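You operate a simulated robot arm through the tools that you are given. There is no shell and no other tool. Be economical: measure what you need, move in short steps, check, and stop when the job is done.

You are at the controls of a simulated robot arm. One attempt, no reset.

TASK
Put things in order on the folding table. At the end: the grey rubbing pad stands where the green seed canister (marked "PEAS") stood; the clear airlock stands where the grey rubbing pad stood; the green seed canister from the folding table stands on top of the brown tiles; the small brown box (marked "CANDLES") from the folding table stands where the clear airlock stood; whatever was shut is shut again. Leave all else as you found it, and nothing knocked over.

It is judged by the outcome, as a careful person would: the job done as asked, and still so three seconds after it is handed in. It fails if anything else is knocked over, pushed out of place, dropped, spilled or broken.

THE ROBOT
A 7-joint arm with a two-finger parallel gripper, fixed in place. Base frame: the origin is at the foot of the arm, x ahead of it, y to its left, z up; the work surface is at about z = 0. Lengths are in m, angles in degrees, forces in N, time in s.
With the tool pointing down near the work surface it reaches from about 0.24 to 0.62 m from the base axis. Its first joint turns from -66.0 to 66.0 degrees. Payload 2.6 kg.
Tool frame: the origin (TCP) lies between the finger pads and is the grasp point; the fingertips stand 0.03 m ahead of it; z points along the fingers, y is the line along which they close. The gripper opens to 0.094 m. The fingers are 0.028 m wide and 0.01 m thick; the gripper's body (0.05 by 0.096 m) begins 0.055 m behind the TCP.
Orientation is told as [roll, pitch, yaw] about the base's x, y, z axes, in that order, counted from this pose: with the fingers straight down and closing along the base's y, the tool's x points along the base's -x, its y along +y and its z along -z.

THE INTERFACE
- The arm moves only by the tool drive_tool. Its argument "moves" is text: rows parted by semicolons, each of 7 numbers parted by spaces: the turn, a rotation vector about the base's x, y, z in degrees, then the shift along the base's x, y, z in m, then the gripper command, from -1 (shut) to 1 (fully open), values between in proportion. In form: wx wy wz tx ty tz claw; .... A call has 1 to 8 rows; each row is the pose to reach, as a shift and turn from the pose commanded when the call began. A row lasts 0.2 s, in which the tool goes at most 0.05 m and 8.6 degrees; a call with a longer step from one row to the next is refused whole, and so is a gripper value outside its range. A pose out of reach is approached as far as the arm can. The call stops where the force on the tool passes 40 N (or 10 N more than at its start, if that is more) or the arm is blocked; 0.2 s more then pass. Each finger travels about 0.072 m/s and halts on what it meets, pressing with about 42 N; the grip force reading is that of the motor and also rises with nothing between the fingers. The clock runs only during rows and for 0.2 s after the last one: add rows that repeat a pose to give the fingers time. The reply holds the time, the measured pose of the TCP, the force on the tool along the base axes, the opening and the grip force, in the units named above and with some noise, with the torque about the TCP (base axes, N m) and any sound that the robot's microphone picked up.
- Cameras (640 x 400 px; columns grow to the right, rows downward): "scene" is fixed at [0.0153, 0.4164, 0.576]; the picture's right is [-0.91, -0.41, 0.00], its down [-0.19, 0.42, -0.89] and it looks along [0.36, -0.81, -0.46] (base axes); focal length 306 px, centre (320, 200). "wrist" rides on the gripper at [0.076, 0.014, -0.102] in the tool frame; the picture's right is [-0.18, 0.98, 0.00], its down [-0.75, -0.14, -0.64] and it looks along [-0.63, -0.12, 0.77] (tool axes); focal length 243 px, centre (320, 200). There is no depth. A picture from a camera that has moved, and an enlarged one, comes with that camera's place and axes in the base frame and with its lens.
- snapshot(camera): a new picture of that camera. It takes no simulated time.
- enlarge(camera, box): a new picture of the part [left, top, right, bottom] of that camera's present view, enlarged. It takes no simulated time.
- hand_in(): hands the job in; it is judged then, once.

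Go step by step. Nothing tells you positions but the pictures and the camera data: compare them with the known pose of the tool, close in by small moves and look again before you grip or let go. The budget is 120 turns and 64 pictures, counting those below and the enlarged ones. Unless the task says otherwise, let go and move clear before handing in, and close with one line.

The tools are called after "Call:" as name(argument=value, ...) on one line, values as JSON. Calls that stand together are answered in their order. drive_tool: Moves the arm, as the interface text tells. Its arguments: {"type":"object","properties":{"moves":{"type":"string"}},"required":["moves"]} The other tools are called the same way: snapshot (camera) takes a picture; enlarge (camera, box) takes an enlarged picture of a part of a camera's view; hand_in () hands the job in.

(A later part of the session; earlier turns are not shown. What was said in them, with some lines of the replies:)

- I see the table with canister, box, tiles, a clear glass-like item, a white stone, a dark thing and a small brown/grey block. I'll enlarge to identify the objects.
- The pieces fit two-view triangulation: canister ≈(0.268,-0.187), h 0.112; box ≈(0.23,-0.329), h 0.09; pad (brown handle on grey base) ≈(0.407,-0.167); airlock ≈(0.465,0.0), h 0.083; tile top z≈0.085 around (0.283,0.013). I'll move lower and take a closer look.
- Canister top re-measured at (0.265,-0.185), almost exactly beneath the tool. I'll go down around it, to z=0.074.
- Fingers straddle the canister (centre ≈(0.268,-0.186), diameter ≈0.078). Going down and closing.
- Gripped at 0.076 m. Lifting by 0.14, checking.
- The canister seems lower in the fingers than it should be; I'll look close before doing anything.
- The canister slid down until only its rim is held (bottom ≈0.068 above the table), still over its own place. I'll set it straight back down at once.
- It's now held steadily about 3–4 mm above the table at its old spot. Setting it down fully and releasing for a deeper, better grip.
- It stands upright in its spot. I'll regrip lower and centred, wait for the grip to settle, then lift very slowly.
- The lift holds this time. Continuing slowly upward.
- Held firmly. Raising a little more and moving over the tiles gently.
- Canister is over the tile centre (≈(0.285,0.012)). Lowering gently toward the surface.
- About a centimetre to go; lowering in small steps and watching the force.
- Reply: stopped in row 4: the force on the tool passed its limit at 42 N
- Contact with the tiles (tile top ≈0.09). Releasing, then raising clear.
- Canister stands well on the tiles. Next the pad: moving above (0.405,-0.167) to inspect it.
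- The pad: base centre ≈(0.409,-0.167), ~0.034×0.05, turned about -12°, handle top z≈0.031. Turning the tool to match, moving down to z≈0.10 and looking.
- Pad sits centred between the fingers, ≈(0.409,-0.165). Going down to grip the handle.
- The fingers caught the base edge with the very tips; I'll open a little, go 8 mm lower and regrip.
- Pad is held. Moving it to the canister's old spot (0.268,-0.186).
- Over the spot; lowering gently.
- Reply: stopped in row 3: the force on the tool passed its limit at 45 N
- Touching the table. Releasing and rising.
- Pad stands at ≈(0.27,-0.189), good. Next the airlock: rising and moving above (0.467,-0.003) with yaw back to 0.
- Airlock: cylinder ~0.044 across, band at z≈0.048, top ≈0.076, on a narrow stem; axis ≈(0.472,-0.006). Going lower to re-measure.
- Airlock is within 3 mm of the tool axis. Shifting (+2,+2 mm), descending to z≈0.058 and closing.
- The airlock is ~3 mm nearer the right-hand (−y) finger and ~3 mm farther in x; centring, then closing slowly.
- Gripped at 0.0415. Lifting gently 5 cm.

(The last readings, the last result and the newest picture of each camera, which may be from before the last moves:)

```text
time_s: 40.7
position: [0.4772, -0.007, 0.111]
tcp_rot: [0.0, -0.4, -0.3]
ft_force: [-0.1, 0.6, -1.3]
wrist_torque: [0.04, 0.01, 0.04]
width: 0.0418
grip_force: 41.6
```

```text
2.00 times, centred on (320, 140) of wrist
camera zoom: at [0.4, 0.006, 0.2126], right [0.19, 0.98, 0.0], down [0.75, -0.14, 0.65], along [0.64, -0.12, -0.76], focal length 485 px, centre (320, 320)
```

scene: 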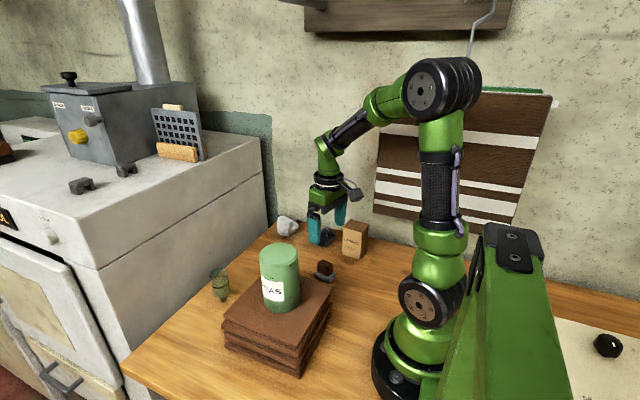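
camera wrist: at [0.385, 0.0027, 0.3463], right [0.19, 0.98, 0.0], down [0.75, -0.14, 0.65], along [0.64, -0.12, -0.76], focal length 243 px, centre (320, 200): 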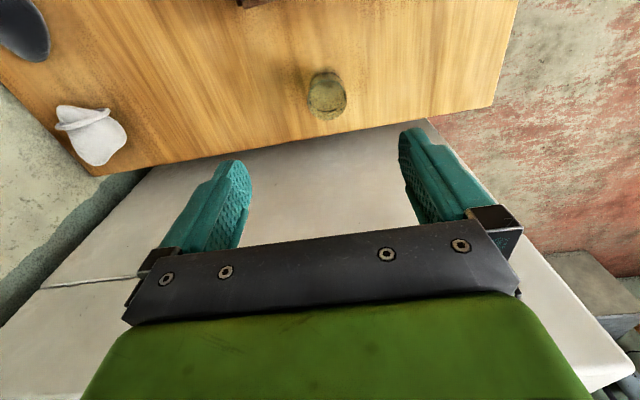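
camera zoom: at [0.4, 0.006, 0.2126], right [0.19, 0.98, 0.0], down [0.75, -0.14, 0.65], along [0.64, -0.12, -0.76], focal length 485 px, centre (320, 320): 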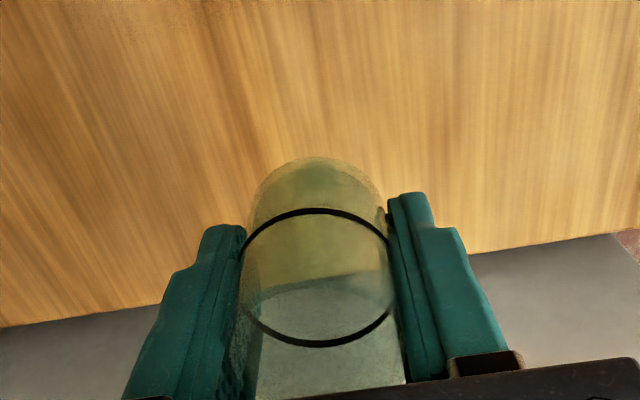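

Held without slip. Carrying it to the pad's old spot (0.409,-0.166).

Call:
drive_tool(moves="0 0 0 -0.005 -0.012 0 -1; 0 0 0 -0.015 -0.034 0 -1; 0 0 0 -0.025 -0.058 0 -1; 0 0 0 -0.035 -0.083 0 -1; 0 0 0 -0.045 -0.108 0 -1; 0 0 0 -0.055 -0.132 0 -1; 0 0 0 -0.064 -0.15 0 -1; 0 0 0 -0.067 -0.158 0 -1")

Call:
drive_tool(moves="0 0 0 0 0 -0.012 -1; 0 0 0 0 0 -0.024 -1; 0 0 0 0 0 -0.036 -1; 0 0 0 0 0 -0.044 -1; 0 0 0 0 0 -0.047 -1; 0 0 0 0 0 -0.047 -1")

Call:
snapshot(camera="scene")

Call:
snapshot(camera="wrist")

```text
time_s: 42.5
position: [0.4092, -0.1652, 0.109]
tcp_rot: [0.0, -0.3, -0.1]
ft_force: [-0.4, 0.1, -1.0]
wrist_torque: [-0.01, 0.01, 0.01]
width: 0.0416
grip_force: 42.4
```

```text
time_s: 43.9
position: [0.41, -0.1648, 0.0614]
tcp_rot: [0.0, -0.4, -0.2]
ft_force: [0.8, 0.5, -0.1]
wrist_torque: [0.03, -0.01, 0.0]
width: 0.0412
grip_force: 42.0
```

```text
22 pictures are left
```

scene: 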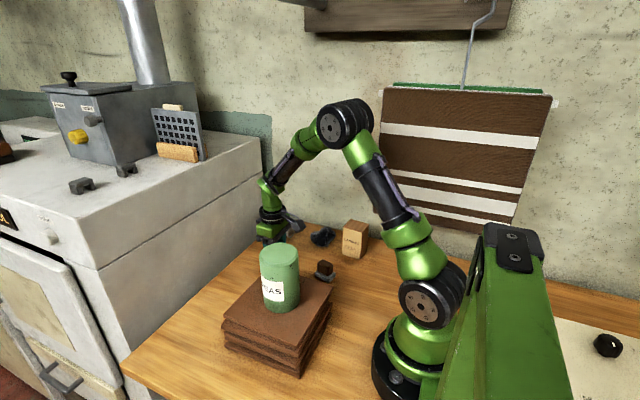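

```text
21 pictures are left
camera wrist: at [0.3337, -0.1516, 0.1632], right [0.19, 0.98, 0.0], down [0.75, -0.14, 0.65], along [0.64, -0.12, -0.76], focal length 243 px, centre (320, 200)
```

wrist: 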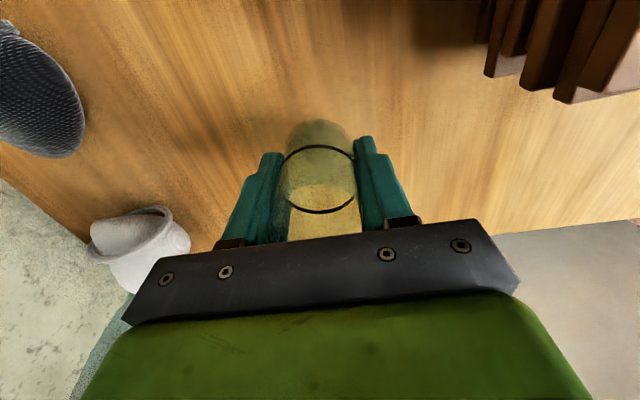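

Just above the table; touching down in 1 mm steps.

Call:
drive_tool(moves="0 0 0 0 0 -0.001 -1; 0 0 0 0 0 -0.002 -1; 0 0 0 0 0 -0.002 -1")

```text
time_s: 44.7
position: [0.4105, -0.1654, 0.0601]
tcp_rot: [0.0, -0.4, -0.2]
ft_force: [0.3, 0.1, -1.4]
wrist_torque: [-0.02, 0.02, 0.01]
width: 0.0414
grip_force: 41.9
```

Call:
drive_tool(moves="0 0 0 0 0 -0.001 -1; 0 0 0 0 0 -0.001 -1")

```text
time_s: 45.3
position: [0.4101, -0.166, 0.0591]
tcp_rot: [0.0, -0.4, -0.2]
ft_force: [-1.4, -1.2, 2.6]
wrist_torque: [-0.01, 0.05, 0.0]
width: 0.0414
grip_force: 42.1
```

Light contact felt. Opening slowly and rising straight up.

Call:
drive_tool(moves="0 0 0 0 0 0 -0.1; 0 0 0 0 0 0 0.1; 0 0 0 0 0 0 0.4; 0 0 0 0 0 0 0.7; 0 0 0 0 0 0 0.7; 0 0 0 0 0 0.02 0.7; 0 0 0 0 0 0.05 0.7; 0 0 0 0 0 0.09 1")

Call:
drive_tool(moves="0 0 0 0 0 0.04 1; 0 0 0 -0.03 -0.01 0.08 1; 0 0 0 -0.06 -0.02 0.1 1; 0 0 0 -0.06 -0.02 0.1 1")

Call:
snapshot(camera="wrist")

Call:
enlarge(camera="scene", box=[200, 190, 400, 315])

```text
time_s: 47.1
position: [0.4107, -0.1655, 0.1495]
tcp_rot: [0.0, -0.4, -0.2]
ft_force: [-0.3, -0.6, -0.5]
wrist_torque: [0.0, -0.04, -0.01]
width: 0.0941
grip_force: 0.0
```

```text
refused: row 2 steps farther than a row can; nothing moved
```

```text
20 pictures are left
camera wrist: at [0.3348, -0.1513, 0.2518], right [0.19, 0.98, 0.0], down [0.75, -0.14, 0.65], along [0.64, -0.12, -0.76], focal length 243 px, centre (320, 200)
```

wrist: 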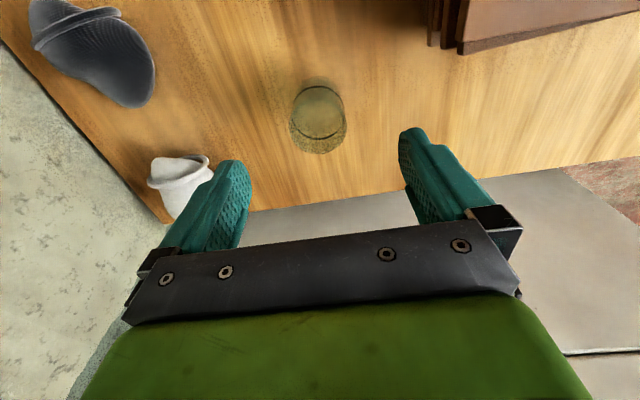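

```text
3.20 times, centred on (300, 252) of scene
camera zoom: at [0.0153, 0.4164, 0.576], right [-0.91, -0.41, 0.0], down [-0.19, 0.42, -0.89], along [0.36, -0.81, -0.46], focal length 978 px, centre (384, 32)
```

zoom: 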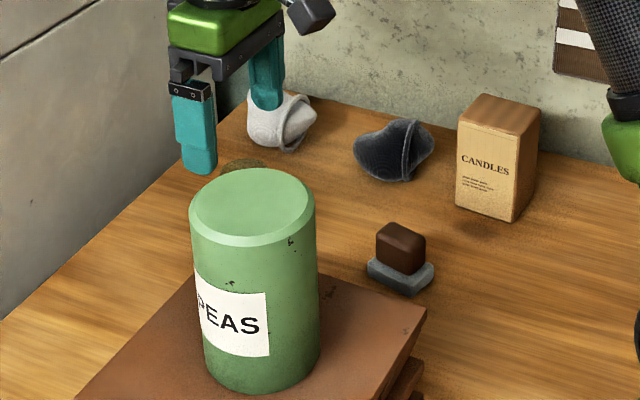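

Airlock stands in place. Next the box at ≈(0.231,-0.328), ~0.051 wide in y, yaw ≈-6°. Moving above it.

Call:
drive_tool(moves="0 0 0 0 0 0.045 1; 0 0 0 -0.01 -0.01 0.085 1; 0 0 0 -0.04 -0.035 0.09 1; 0 0 -2 -0.07 -0.06 0.09 1; 0 0 -4 -0.1 -0.09 0.09 1; 0 0 -6 -0.13 -0.12 0.09 1; 0 0 -6 -0.16 -0.145 0.08 1; 0 0 -6 -0.18 -0.1625 0.05 1")

Call:
snapshot(camera="wrist")

```text
time_s: 48.9
position: [0.2287, -0.331, 0.1965]
tcp_rot: [-0.1, -0.4, -6.3]
ft_force: [-0.8, -0.3, -0.2]
wrist_torque: [0.01, -0.01, 0.02]
width: 0.0939
grip_force: 0.1
```

```text
18 pictures are left
camera wrist: at [0.1527, -0.3092, 0.2974], right [0.29, 0.96, 0.0], down [0.73, -0.22, 0.65], along [0.62, -0.19, -0.76], focal length 243 px, centre (320, 200)
```

wrist: 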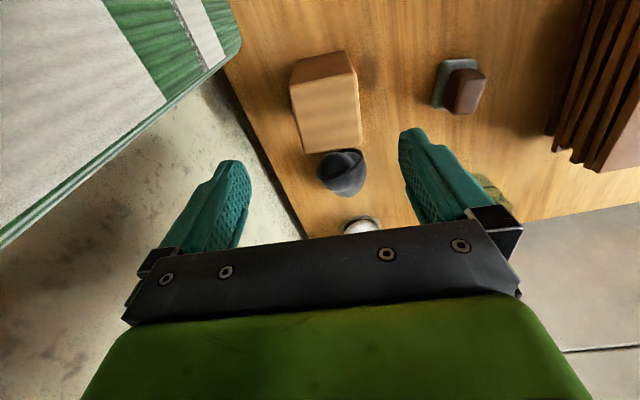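

Box centre is ≈(0.232,-0.325); a hanging cloth is to the side at y<-0.36 and x<0.18, so I'll descend straight. Adjusting (+3,+6 mm) and lowering to just above the box.

Call:
drive_tool(moves="0 0 0 0.003 0.006 -0.02 1; 0 0 0 0.003 0.006 -0.045 1; 0 0 0 0.003 0.006 -0.064 1; 0 0 0 0.003 0.006 -0.064 1")

Call:
snapshot(camera="wrist")

Call:
enlarge(camera="scene", box=[280, 160, 440, 280])

```text
time_s: 49.9
position: [0.2319, -0.3223, 0.134]
tcp_rot: [-0.1, -0.4, -6.3]
ft_force: [-0.5, 0.2, 0.7]
wrist_torque: [-0.02, 0.01, -0.03]
width: 0.094
grip_force: 0.1
```

```text
17 pictures are left
camera wrist: at [0.158, -0.3008, 0.2359], right [0.29, 0.96, 0.0], down [0.73, -0.22, 0.65], along [0.62, -0.19, -0.76], focal length 243 px, centre (320, 200)
```

wrist: 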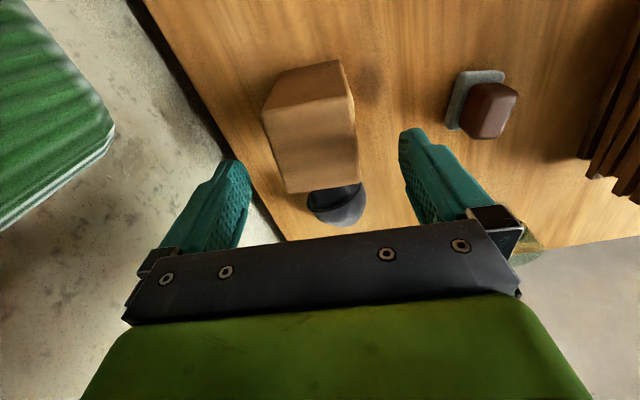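

```text
3.33 times, centred on (360, 220) of scene
camera zoom: at [0.0153, 0.4164, 0.576], right [-0.91, -0.41, 0.0], down [-0.19, 0.42, -0.89], along [0.36, -0.81, -0.46], focal length 1019 px, centre (187, 133)
```

zoom: 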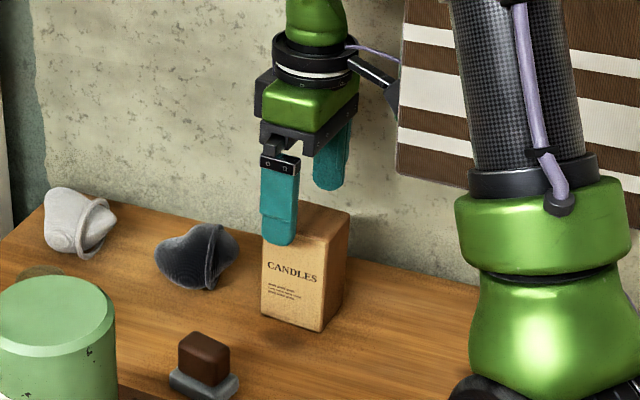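

Clear all around. Centring (-2,-3 mm), descending to z≈0.056 and closing.

Call:
drive_tool(moves="0 0 0 -0.002 -0.003 -0.01 1; 0 0 0 -0.002 -0.003 -0.04 1; 0 0 0 -0.002 -0.003 -0.065 1; 0 0 0 -0.002 -0.003 -0.078 1; 0 0 0 -0.002 -0.003 -0.078 0.4; 0 0 0 -0.002 -0.003 -0.078 0.1; 0 0 0 -0.002 -0.003 -0.078 -1; 0 0 0 -0.002 -0.003 -0.078 -1")

Call:
drive_tool(moves="0 0 0 0 0 0 -1; 0 0 0 0 0 0.005 -1; 0 0 0 0 0 0.012 -1; 0 0 0 0 0 0.02 -1; 0 0 0 0 0 0.03 -1; 0 0 0 0 0 0.04 -1; 0 0 0 0 0 0.04 -1")

Call:
enlarge(camera="scene", box=[280, 160, 440, 280])

```text
time_s: 51.7
position: [0.2293, -0.3272, 0.0586]
tcp_rot: [0.0, -0.3, -6.2]
ft_force: [0.9, -0.1, -0.2]
wrist_torque: [-0.02, 0.0, 0.01]
width: 0.0588
grip_force: 41.5
```

```text
time_s: 53.3
position: [0.2296, -0.3263, 0.0972]
tcp_rot: [0.0, -0.3, -6.2]
ft_force: [0.3, -0.6, -0.9]
wrist_torque: [0.0, 0.0, 0.03]
width: 0.059
grip_force: 41.9
```

```text
3.33 times, centred on (360, 220) of scene
camera zoom: at [0.0153, 0.4164, 0.5761], right [-0.91, -0.41, 0.0], down [-0.19, 0.42, -0.89], along [0.36, -0.81, -0.46], focal length 1019 px, centre (187, 133)
```

zoom: 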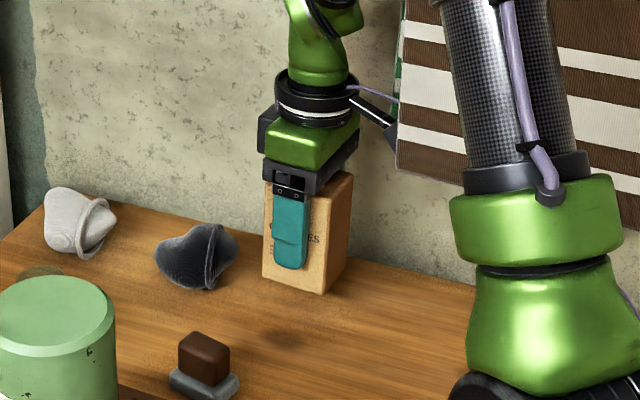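

Box is held. Lifting to bottom ≈0.13 and moving diagonally toward the airlock's old spot (0.474,-0.007).

Call:
drive_tool(moves="0 0 0 0 0 0.02 -1; 0 0 0 0 0 0.045 -1; 0 0 0 0 0.005 0.07 -1; 0 0 0 0.01 0.015 0.09 -1; 0 0 1 0.03 0.035 0.095 -1; 0 0 2 0.05 0.06 0.095 -1; 0 0 3 0.07 0.085 0.095 -1; 0 0 4 0.09 0.11 0.095 -1")

Call:
drive_tool(moves="0 0 1 0.02 0.026 0 -1; 0 0 2 0.04 0.052 0 -1; 0 0 2 0.06 0.078 0 -1; 0 0 2 0.08 0.105 0 -1; 0 0 2 0.10 0.131 0 -1; 0 0 2 0.12 0.158 0 -1; 0 0 2 0.138 0.185 0 -1; 0 0 2 0.15 0.205 0 -1")

Call:
snapshot(camera="scene")

Call:
snapshot(camera="wrist")

```text
time_s: 55.1
position: [0.3212, -0.2165, 0.1908]
tcp_rot: [0.0, -0.3, -2.2]
ft_force: [0.0, -0.6, -2.6]
wrist_torque: [0.01, -0.01, -0.01]
width: 0.0591
grip_force: 41.8
```

```text
time_s: 56.9
position: [0.4675, -0.0133, 0.1921]
tcp_rot: [0.1, -0.3, -0.1]
ft_force: [-0.2, -0.3, -2.8]
wrist_torque: [-0.02, -0.01, 0.01]
width: 0.0589
grip_force: 41.6
```

```text
14 pictures are left
```

scene: 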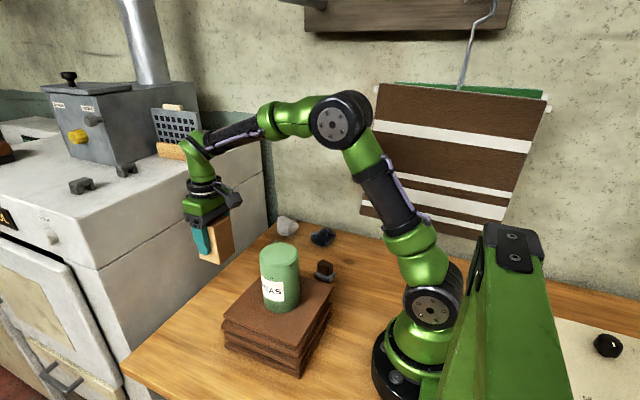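

```text
13 pictures are left
camera wrist: at [0.3919, 0.0008, 0.2944], right [0.19, 0.98, 0.0], down [0.75, -0.14, 0.65], along [0.64, -0.12, -0.76], focal length 243 px, centre (320, 200)
```

wrist: 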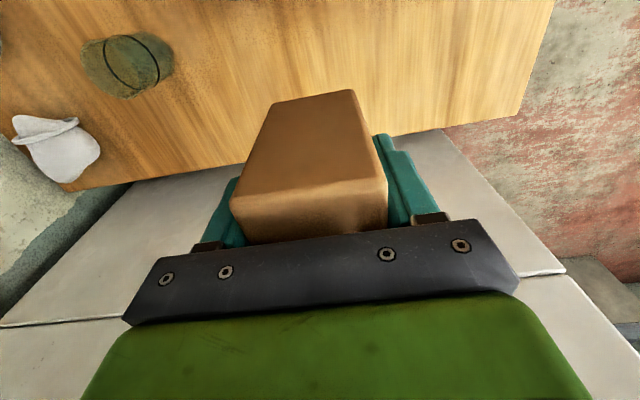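

The box is near the target; the hanging cloth seems to sway a bit, I'll check it later. Lowering the box at (0.474,-0.007).

Call:
drive_tool(moves="0 0 0 0.006 0.006 -0.015 -1; 0 0 0 0.006 0.006 -0.035 -1; 0 0 0 0.006 0.006 -0.055 -1; 0 0 0 0.006 0.006 -0.075 -1; 0 0 0 0.006 0.006 -0.095 -1; 0 0 0 0.006 0.006 -0.112 -1; 0 0 0 0.006 0.006 -0.125 -1; 0 0 0 0.006 0.006 -0.125 -1")

Call:
snapshot(camera="scene")

```text
time_s: 58.7
position: [0.4777, -0.0021, 0.0667]
tcp_rot: [-0.1, -0.4, -0.2]
ft_force: [-0.2, -0.5, -1.7]
wrist_torque: [-0.07, 0.0, -0.02]
width: 0.059
grip_force: 42.4
```

```text
12 pictures are left
```

scene: 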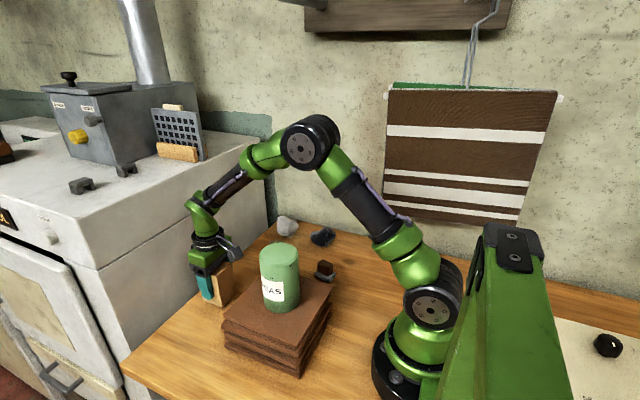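

The cloth is swinging on its hook and should settle; I'll wait for that at the end. Fine placement of the box now.

Call:
drive_tool(moves="0 0 0 -0.003 -0.003 -0.003 -1; 0 0 0 -0.003 -0.003 -0.006 -1; 0 0 0 -0.003 -0.003 -0.008 -1; 0 0 0 -0.003 -0.003 -0.008 -1")

```text
time_s: 59.7
position: [0.4742, -0.0072, 0.059]
tcp_rot: [0.1, -0.3, -0.2]
ft_force: [0.3, -0.5, -1.5]
wrist_torque: [0.01, -0.02, -0.01]
width: 0.0589
grip_force: 41.9
```

Call:
drive_tool(moves="0 0 0 0 0 -0.001 -1; 0 0 0 0 0 -0.002 -1; 0 0 0 0 0 -0.002 -1")

```text
time_s: 60.5
position: [0.4751, -0.0068, 0.0573]
tcp_rot: [0.1, -0.4, -0.2]
ft_force: [-4.5, 2.0, 11.0]
wrist_torque: [-0.05, 0.28, -0.05]
width: 0.0592
grip_force: 41.8
```

Contact with the table. Opening and rising straight up.

Call:
drive_tool(moves="0 0 0 0 0 0 0.1; 0 0 0 0 0 0 0.4; 0 0 0 0 0 0 0.8; 0 0 0 0 0 0 0.9; 0 0 0 0 0 0.02 0.9; 0 0 0 0 0 0.05 0.9; 0 0 0 0 0 0.09 1; 0 0 0 0 0 0.13 1")

Call:
drive_tool(moves="0 0 0 0 0 0.04 1; 0 0 0 -0.01 -0.01 0.08 1; 0 0 0 -0.03 -0.03 0.1 1; 0 0 0 -0.05 -0.05 0.12 1; 0 0 0 -0.07 -0.05 0.14 1; 0 0 0 -0.07 -0.05 0.14 1; 0 0 0 -0.07 -0.05 0.14 1; 0 0 0 -0.07 -0.05 0.14 1")

Call:
snapshot(camera="scene")

Call:
snapshot(camera="wrist")

```text
time_s: 62.3
position: [0.4727, -0.0055, 0.1869]
tcp_rot: [0.0, -0.2, -0.3]
ft_force: [0.2, -0.7, 0.7]
wrist_torque: [-0.02, 0.01, -0.01]
width: 0.0939
grip_force: 0.1
```

```text
time_s: 64.1
position: [0.4031, -0.056, 0.3286]
tcp_rot: [0.0, -0.4, -0.3]
ft_force: [0.8, 0.8, 0.5]
wrist_torque: [-0.01, 0.03, 0.02]
width: 0.0941
grip_force: 0.1
```

```text
11 pictures are left
```

scene: 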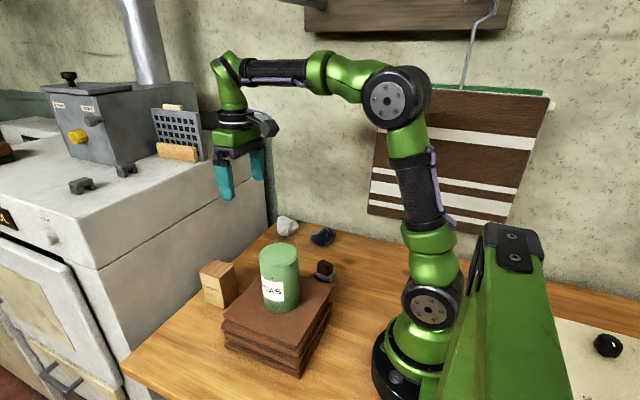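

```text
10 pictures are left
camera wrist: at [0.3265, -0.0435, 0.4307], right [0.19, 0.98, 0.0], down [0.75, -0.14, 0.65], along [0.64, -0.12, -0.76], focal length 243 px, centre (320, 200)
```

wrist: 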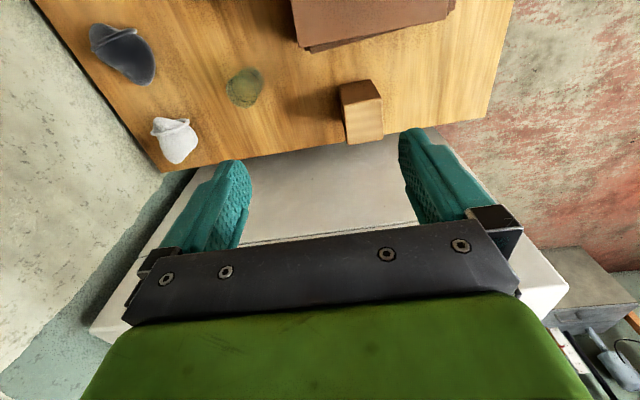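

All four items stand in place. Waiting for the swinging cloth to settle before handing in.

Call:
drive_tool(moves="0 0 0 0 0 0 1; 0 0 0 0 0 0 1; 0 0 0 0 0 0 1; 0 0 0 0 0 0 1; 0 0 0 0 0 0 1; 0 0 0 0 0 0 1; 0 0 0 0 0 0 1; 0 0 0 0 0 0 1")

Call:
drive_tool(moves="0 0 0 0 0 0 1; 0 0 0 0 0 0 1; 0 0 0 0 0 0 1; 0 0 0 0 0 0 1; 0 0 0 0 0 0 1; 0 0 0 0 0 0 1; 0 0 0 0 0 0 1; 0 0 0 0 0 0 1")

Call:
drive_tool(moves="0 0 0 0 0 0 1; 0 0 0 0 0 0 1; 0 0 0 0 0 0 1; 0 0 0 0 0 0 1; 0 0 0 0 0 0 1; 0 0 0 0 0 0 1; 0 0 0 0 0 0 1; 0 0 0 0 0 0 1")

Call:
drive_tool(moves="0 0 0 0 0 0 1; 0 0 0 0 0 0 1; 0 0 0 0 0 0 1; 0 0 0 0 0 0 1; 0 0 0 0 0 0 1; 0 0 0 0 0 0 1; 0 0 0 0 0 0 1; 0 0 0 0 0 0 1")

Call:
snapshot(camera="scene")

```text
time_s: 65.9
position: [0.4035, -0.0569, 0.3291]
tcp_rot: [0.0, -0.4, -0.2]
ft_force: [-0.1, -0.1, 0.0]
wrist_torque: [-0.02, -0.03, 0.01]
width: 0.0941
grip_force: 0.2
```

```text
time_s: 67.7
position: [0.4039, -0.0572, 0.3291]
tcp_rot: [0.0, -0.3, -0.2]
ft_force: [-1.5, -0.6, -0.2]
wrist_torque: [-0.02, 0.04, 0.0]
width: 0.0941
grip_force: 0.0
```

```text
time_s: 69.5
position: [0.4034, -0.0578, 0.3294]
tcp_rot: [0.0, -0.5, -0.2]
ft_force: [0.3, 0.5, -1.0]
wrist_torque: [0.0, 0.02, -0.01]
width: 0.0943
grip_force: 0.1
```

```text
time_s: 71.3
position: [0.4029, -0.0572, 0.3288]
tcp_rot: [0.0, -0.5, -0.2]
ft_force: [-0.8, -0.2, -0.3]
wrist_torque: [0.02, -0.02, -0.03]
width: 0.0944
grip_force: 0.0
```

```text
9 pictures are left
```

scene: 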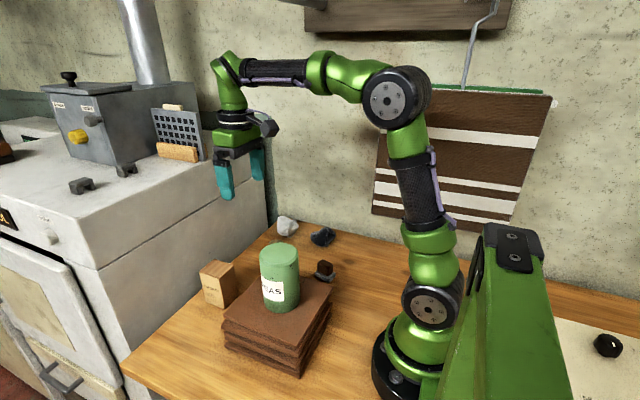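

The cloth has nearly returned to its original hang. A few more seconds, then a final check.

Call:
drive_tool(moves="0 0 0 0 0 0 1; 0 0 0 0 0 0 1; 0 0 0 0 0 0 1; 0 0 0 0 0 0 1; 0 0 0 0 0 0 1; 0 0 0 0 0 0 1; 0 0 0 0 0 0 1; 0 0 0 0 0 0 1")

Call:
drive_tool(moves="0 0 0 0 0 0 1; 0 0 0 0 0 0 1; 0 0 0 0 0 0 1; 0 0 0 0 0 0 1; 0 0 0 0 0 0 1; 0 0 0 0 0 0 1; 0 0 0 0 0 0 1; 0 0 0 0 0 0 1")

Call:
drive_tool(moves="0 0 0 0 0 0 1; 0 0 0 0 0 0 1; 0 0 0 0 0 0 1; 0 0 0 0 0 0 1; 0 0 0 0 0 0 1; 0 0 0 0 0 0 1; 0 0 0 0 0 0 1; 0 0 0 0 0 0 1")

Call:
snapshot(camera="scene")

Call:
enlarge(camera="scene", box=[190, 200, 390, 325])

```text
time_s: 73.1
position: [0.4031, -0.0561, 0.3282]
tcp_rot: [-0.1, -0.3, -0.3]
ft_force: [-0.2, -0.9, 0.2]
wrist_torque: [-0.01, 0.03, 0.0]
width: 0.0937
grip_force: 0.1
```

```text
time_s: 74.9
position: [0.402, -0.0564, 0.3282]
tcp_rot: [0.0, -0.4, -0.2]
ft_force: [-0.4, 0.2, -0.4]
wrist_torque: [-0.01, -0.01, -0.01]
width: 0.094
grip_force: 0.0
```

```text
time_s: 76.7
position: [0.4033, -0.0574, 0.3283]
tcp_rot: [0.0, -0.4, -0.2]
ft_force: [-0.2, 0.0, 0.3]
wrist_torque: [-0.02, 0.01, 0.0]
width: 0.0939
grip_force: 0.1
```

```text
8 pictures are left
```

scene: 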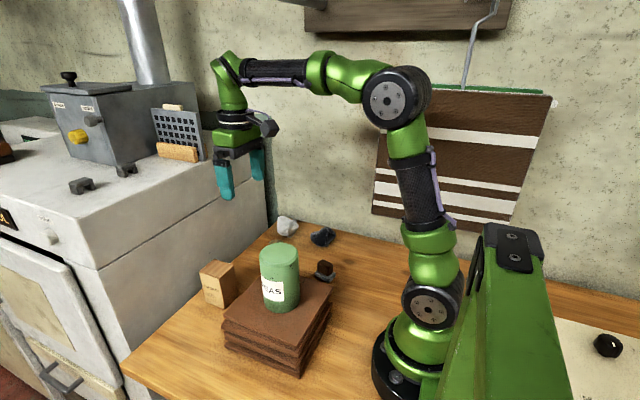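

```text
3.20 times, centred on (290, 262) of scene
camera zoom: at [0.0153, 0.4164, 0.576], right [-0.91, -0.41, 0.0], down [-0.19, 0.42, -0.89], along [0.36, -0.81, -0.46], focal length 978 px, centre (416, 0)
```

zoom: 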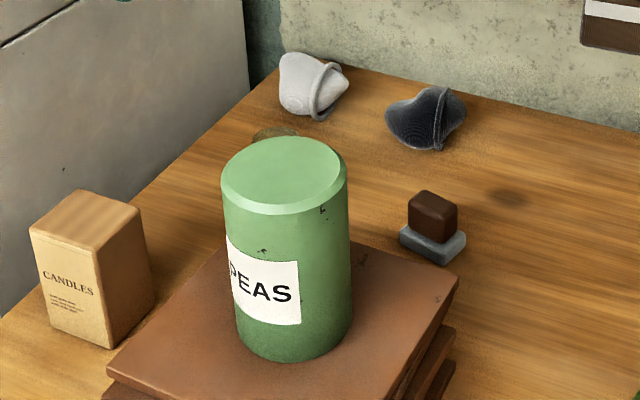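

Everything stands upright in its new place and the cloth hangs still as at the start. Handing in.

Call:
hand_in()

```text
The job is handed in.
```

The canister is on the tiles, the pad is where the canister stood, the airlock is where the pad stood, and the candle box is where the airlock stood. On the first lift the canister slid down in the grip; I set it back on its spot and regripped it, and nothing fell. The cloth on the wall swung while I fetched the box, probably brushed by the arm, but hung still, about as at the start, before hand-in. Nothing had to be opened or shut.
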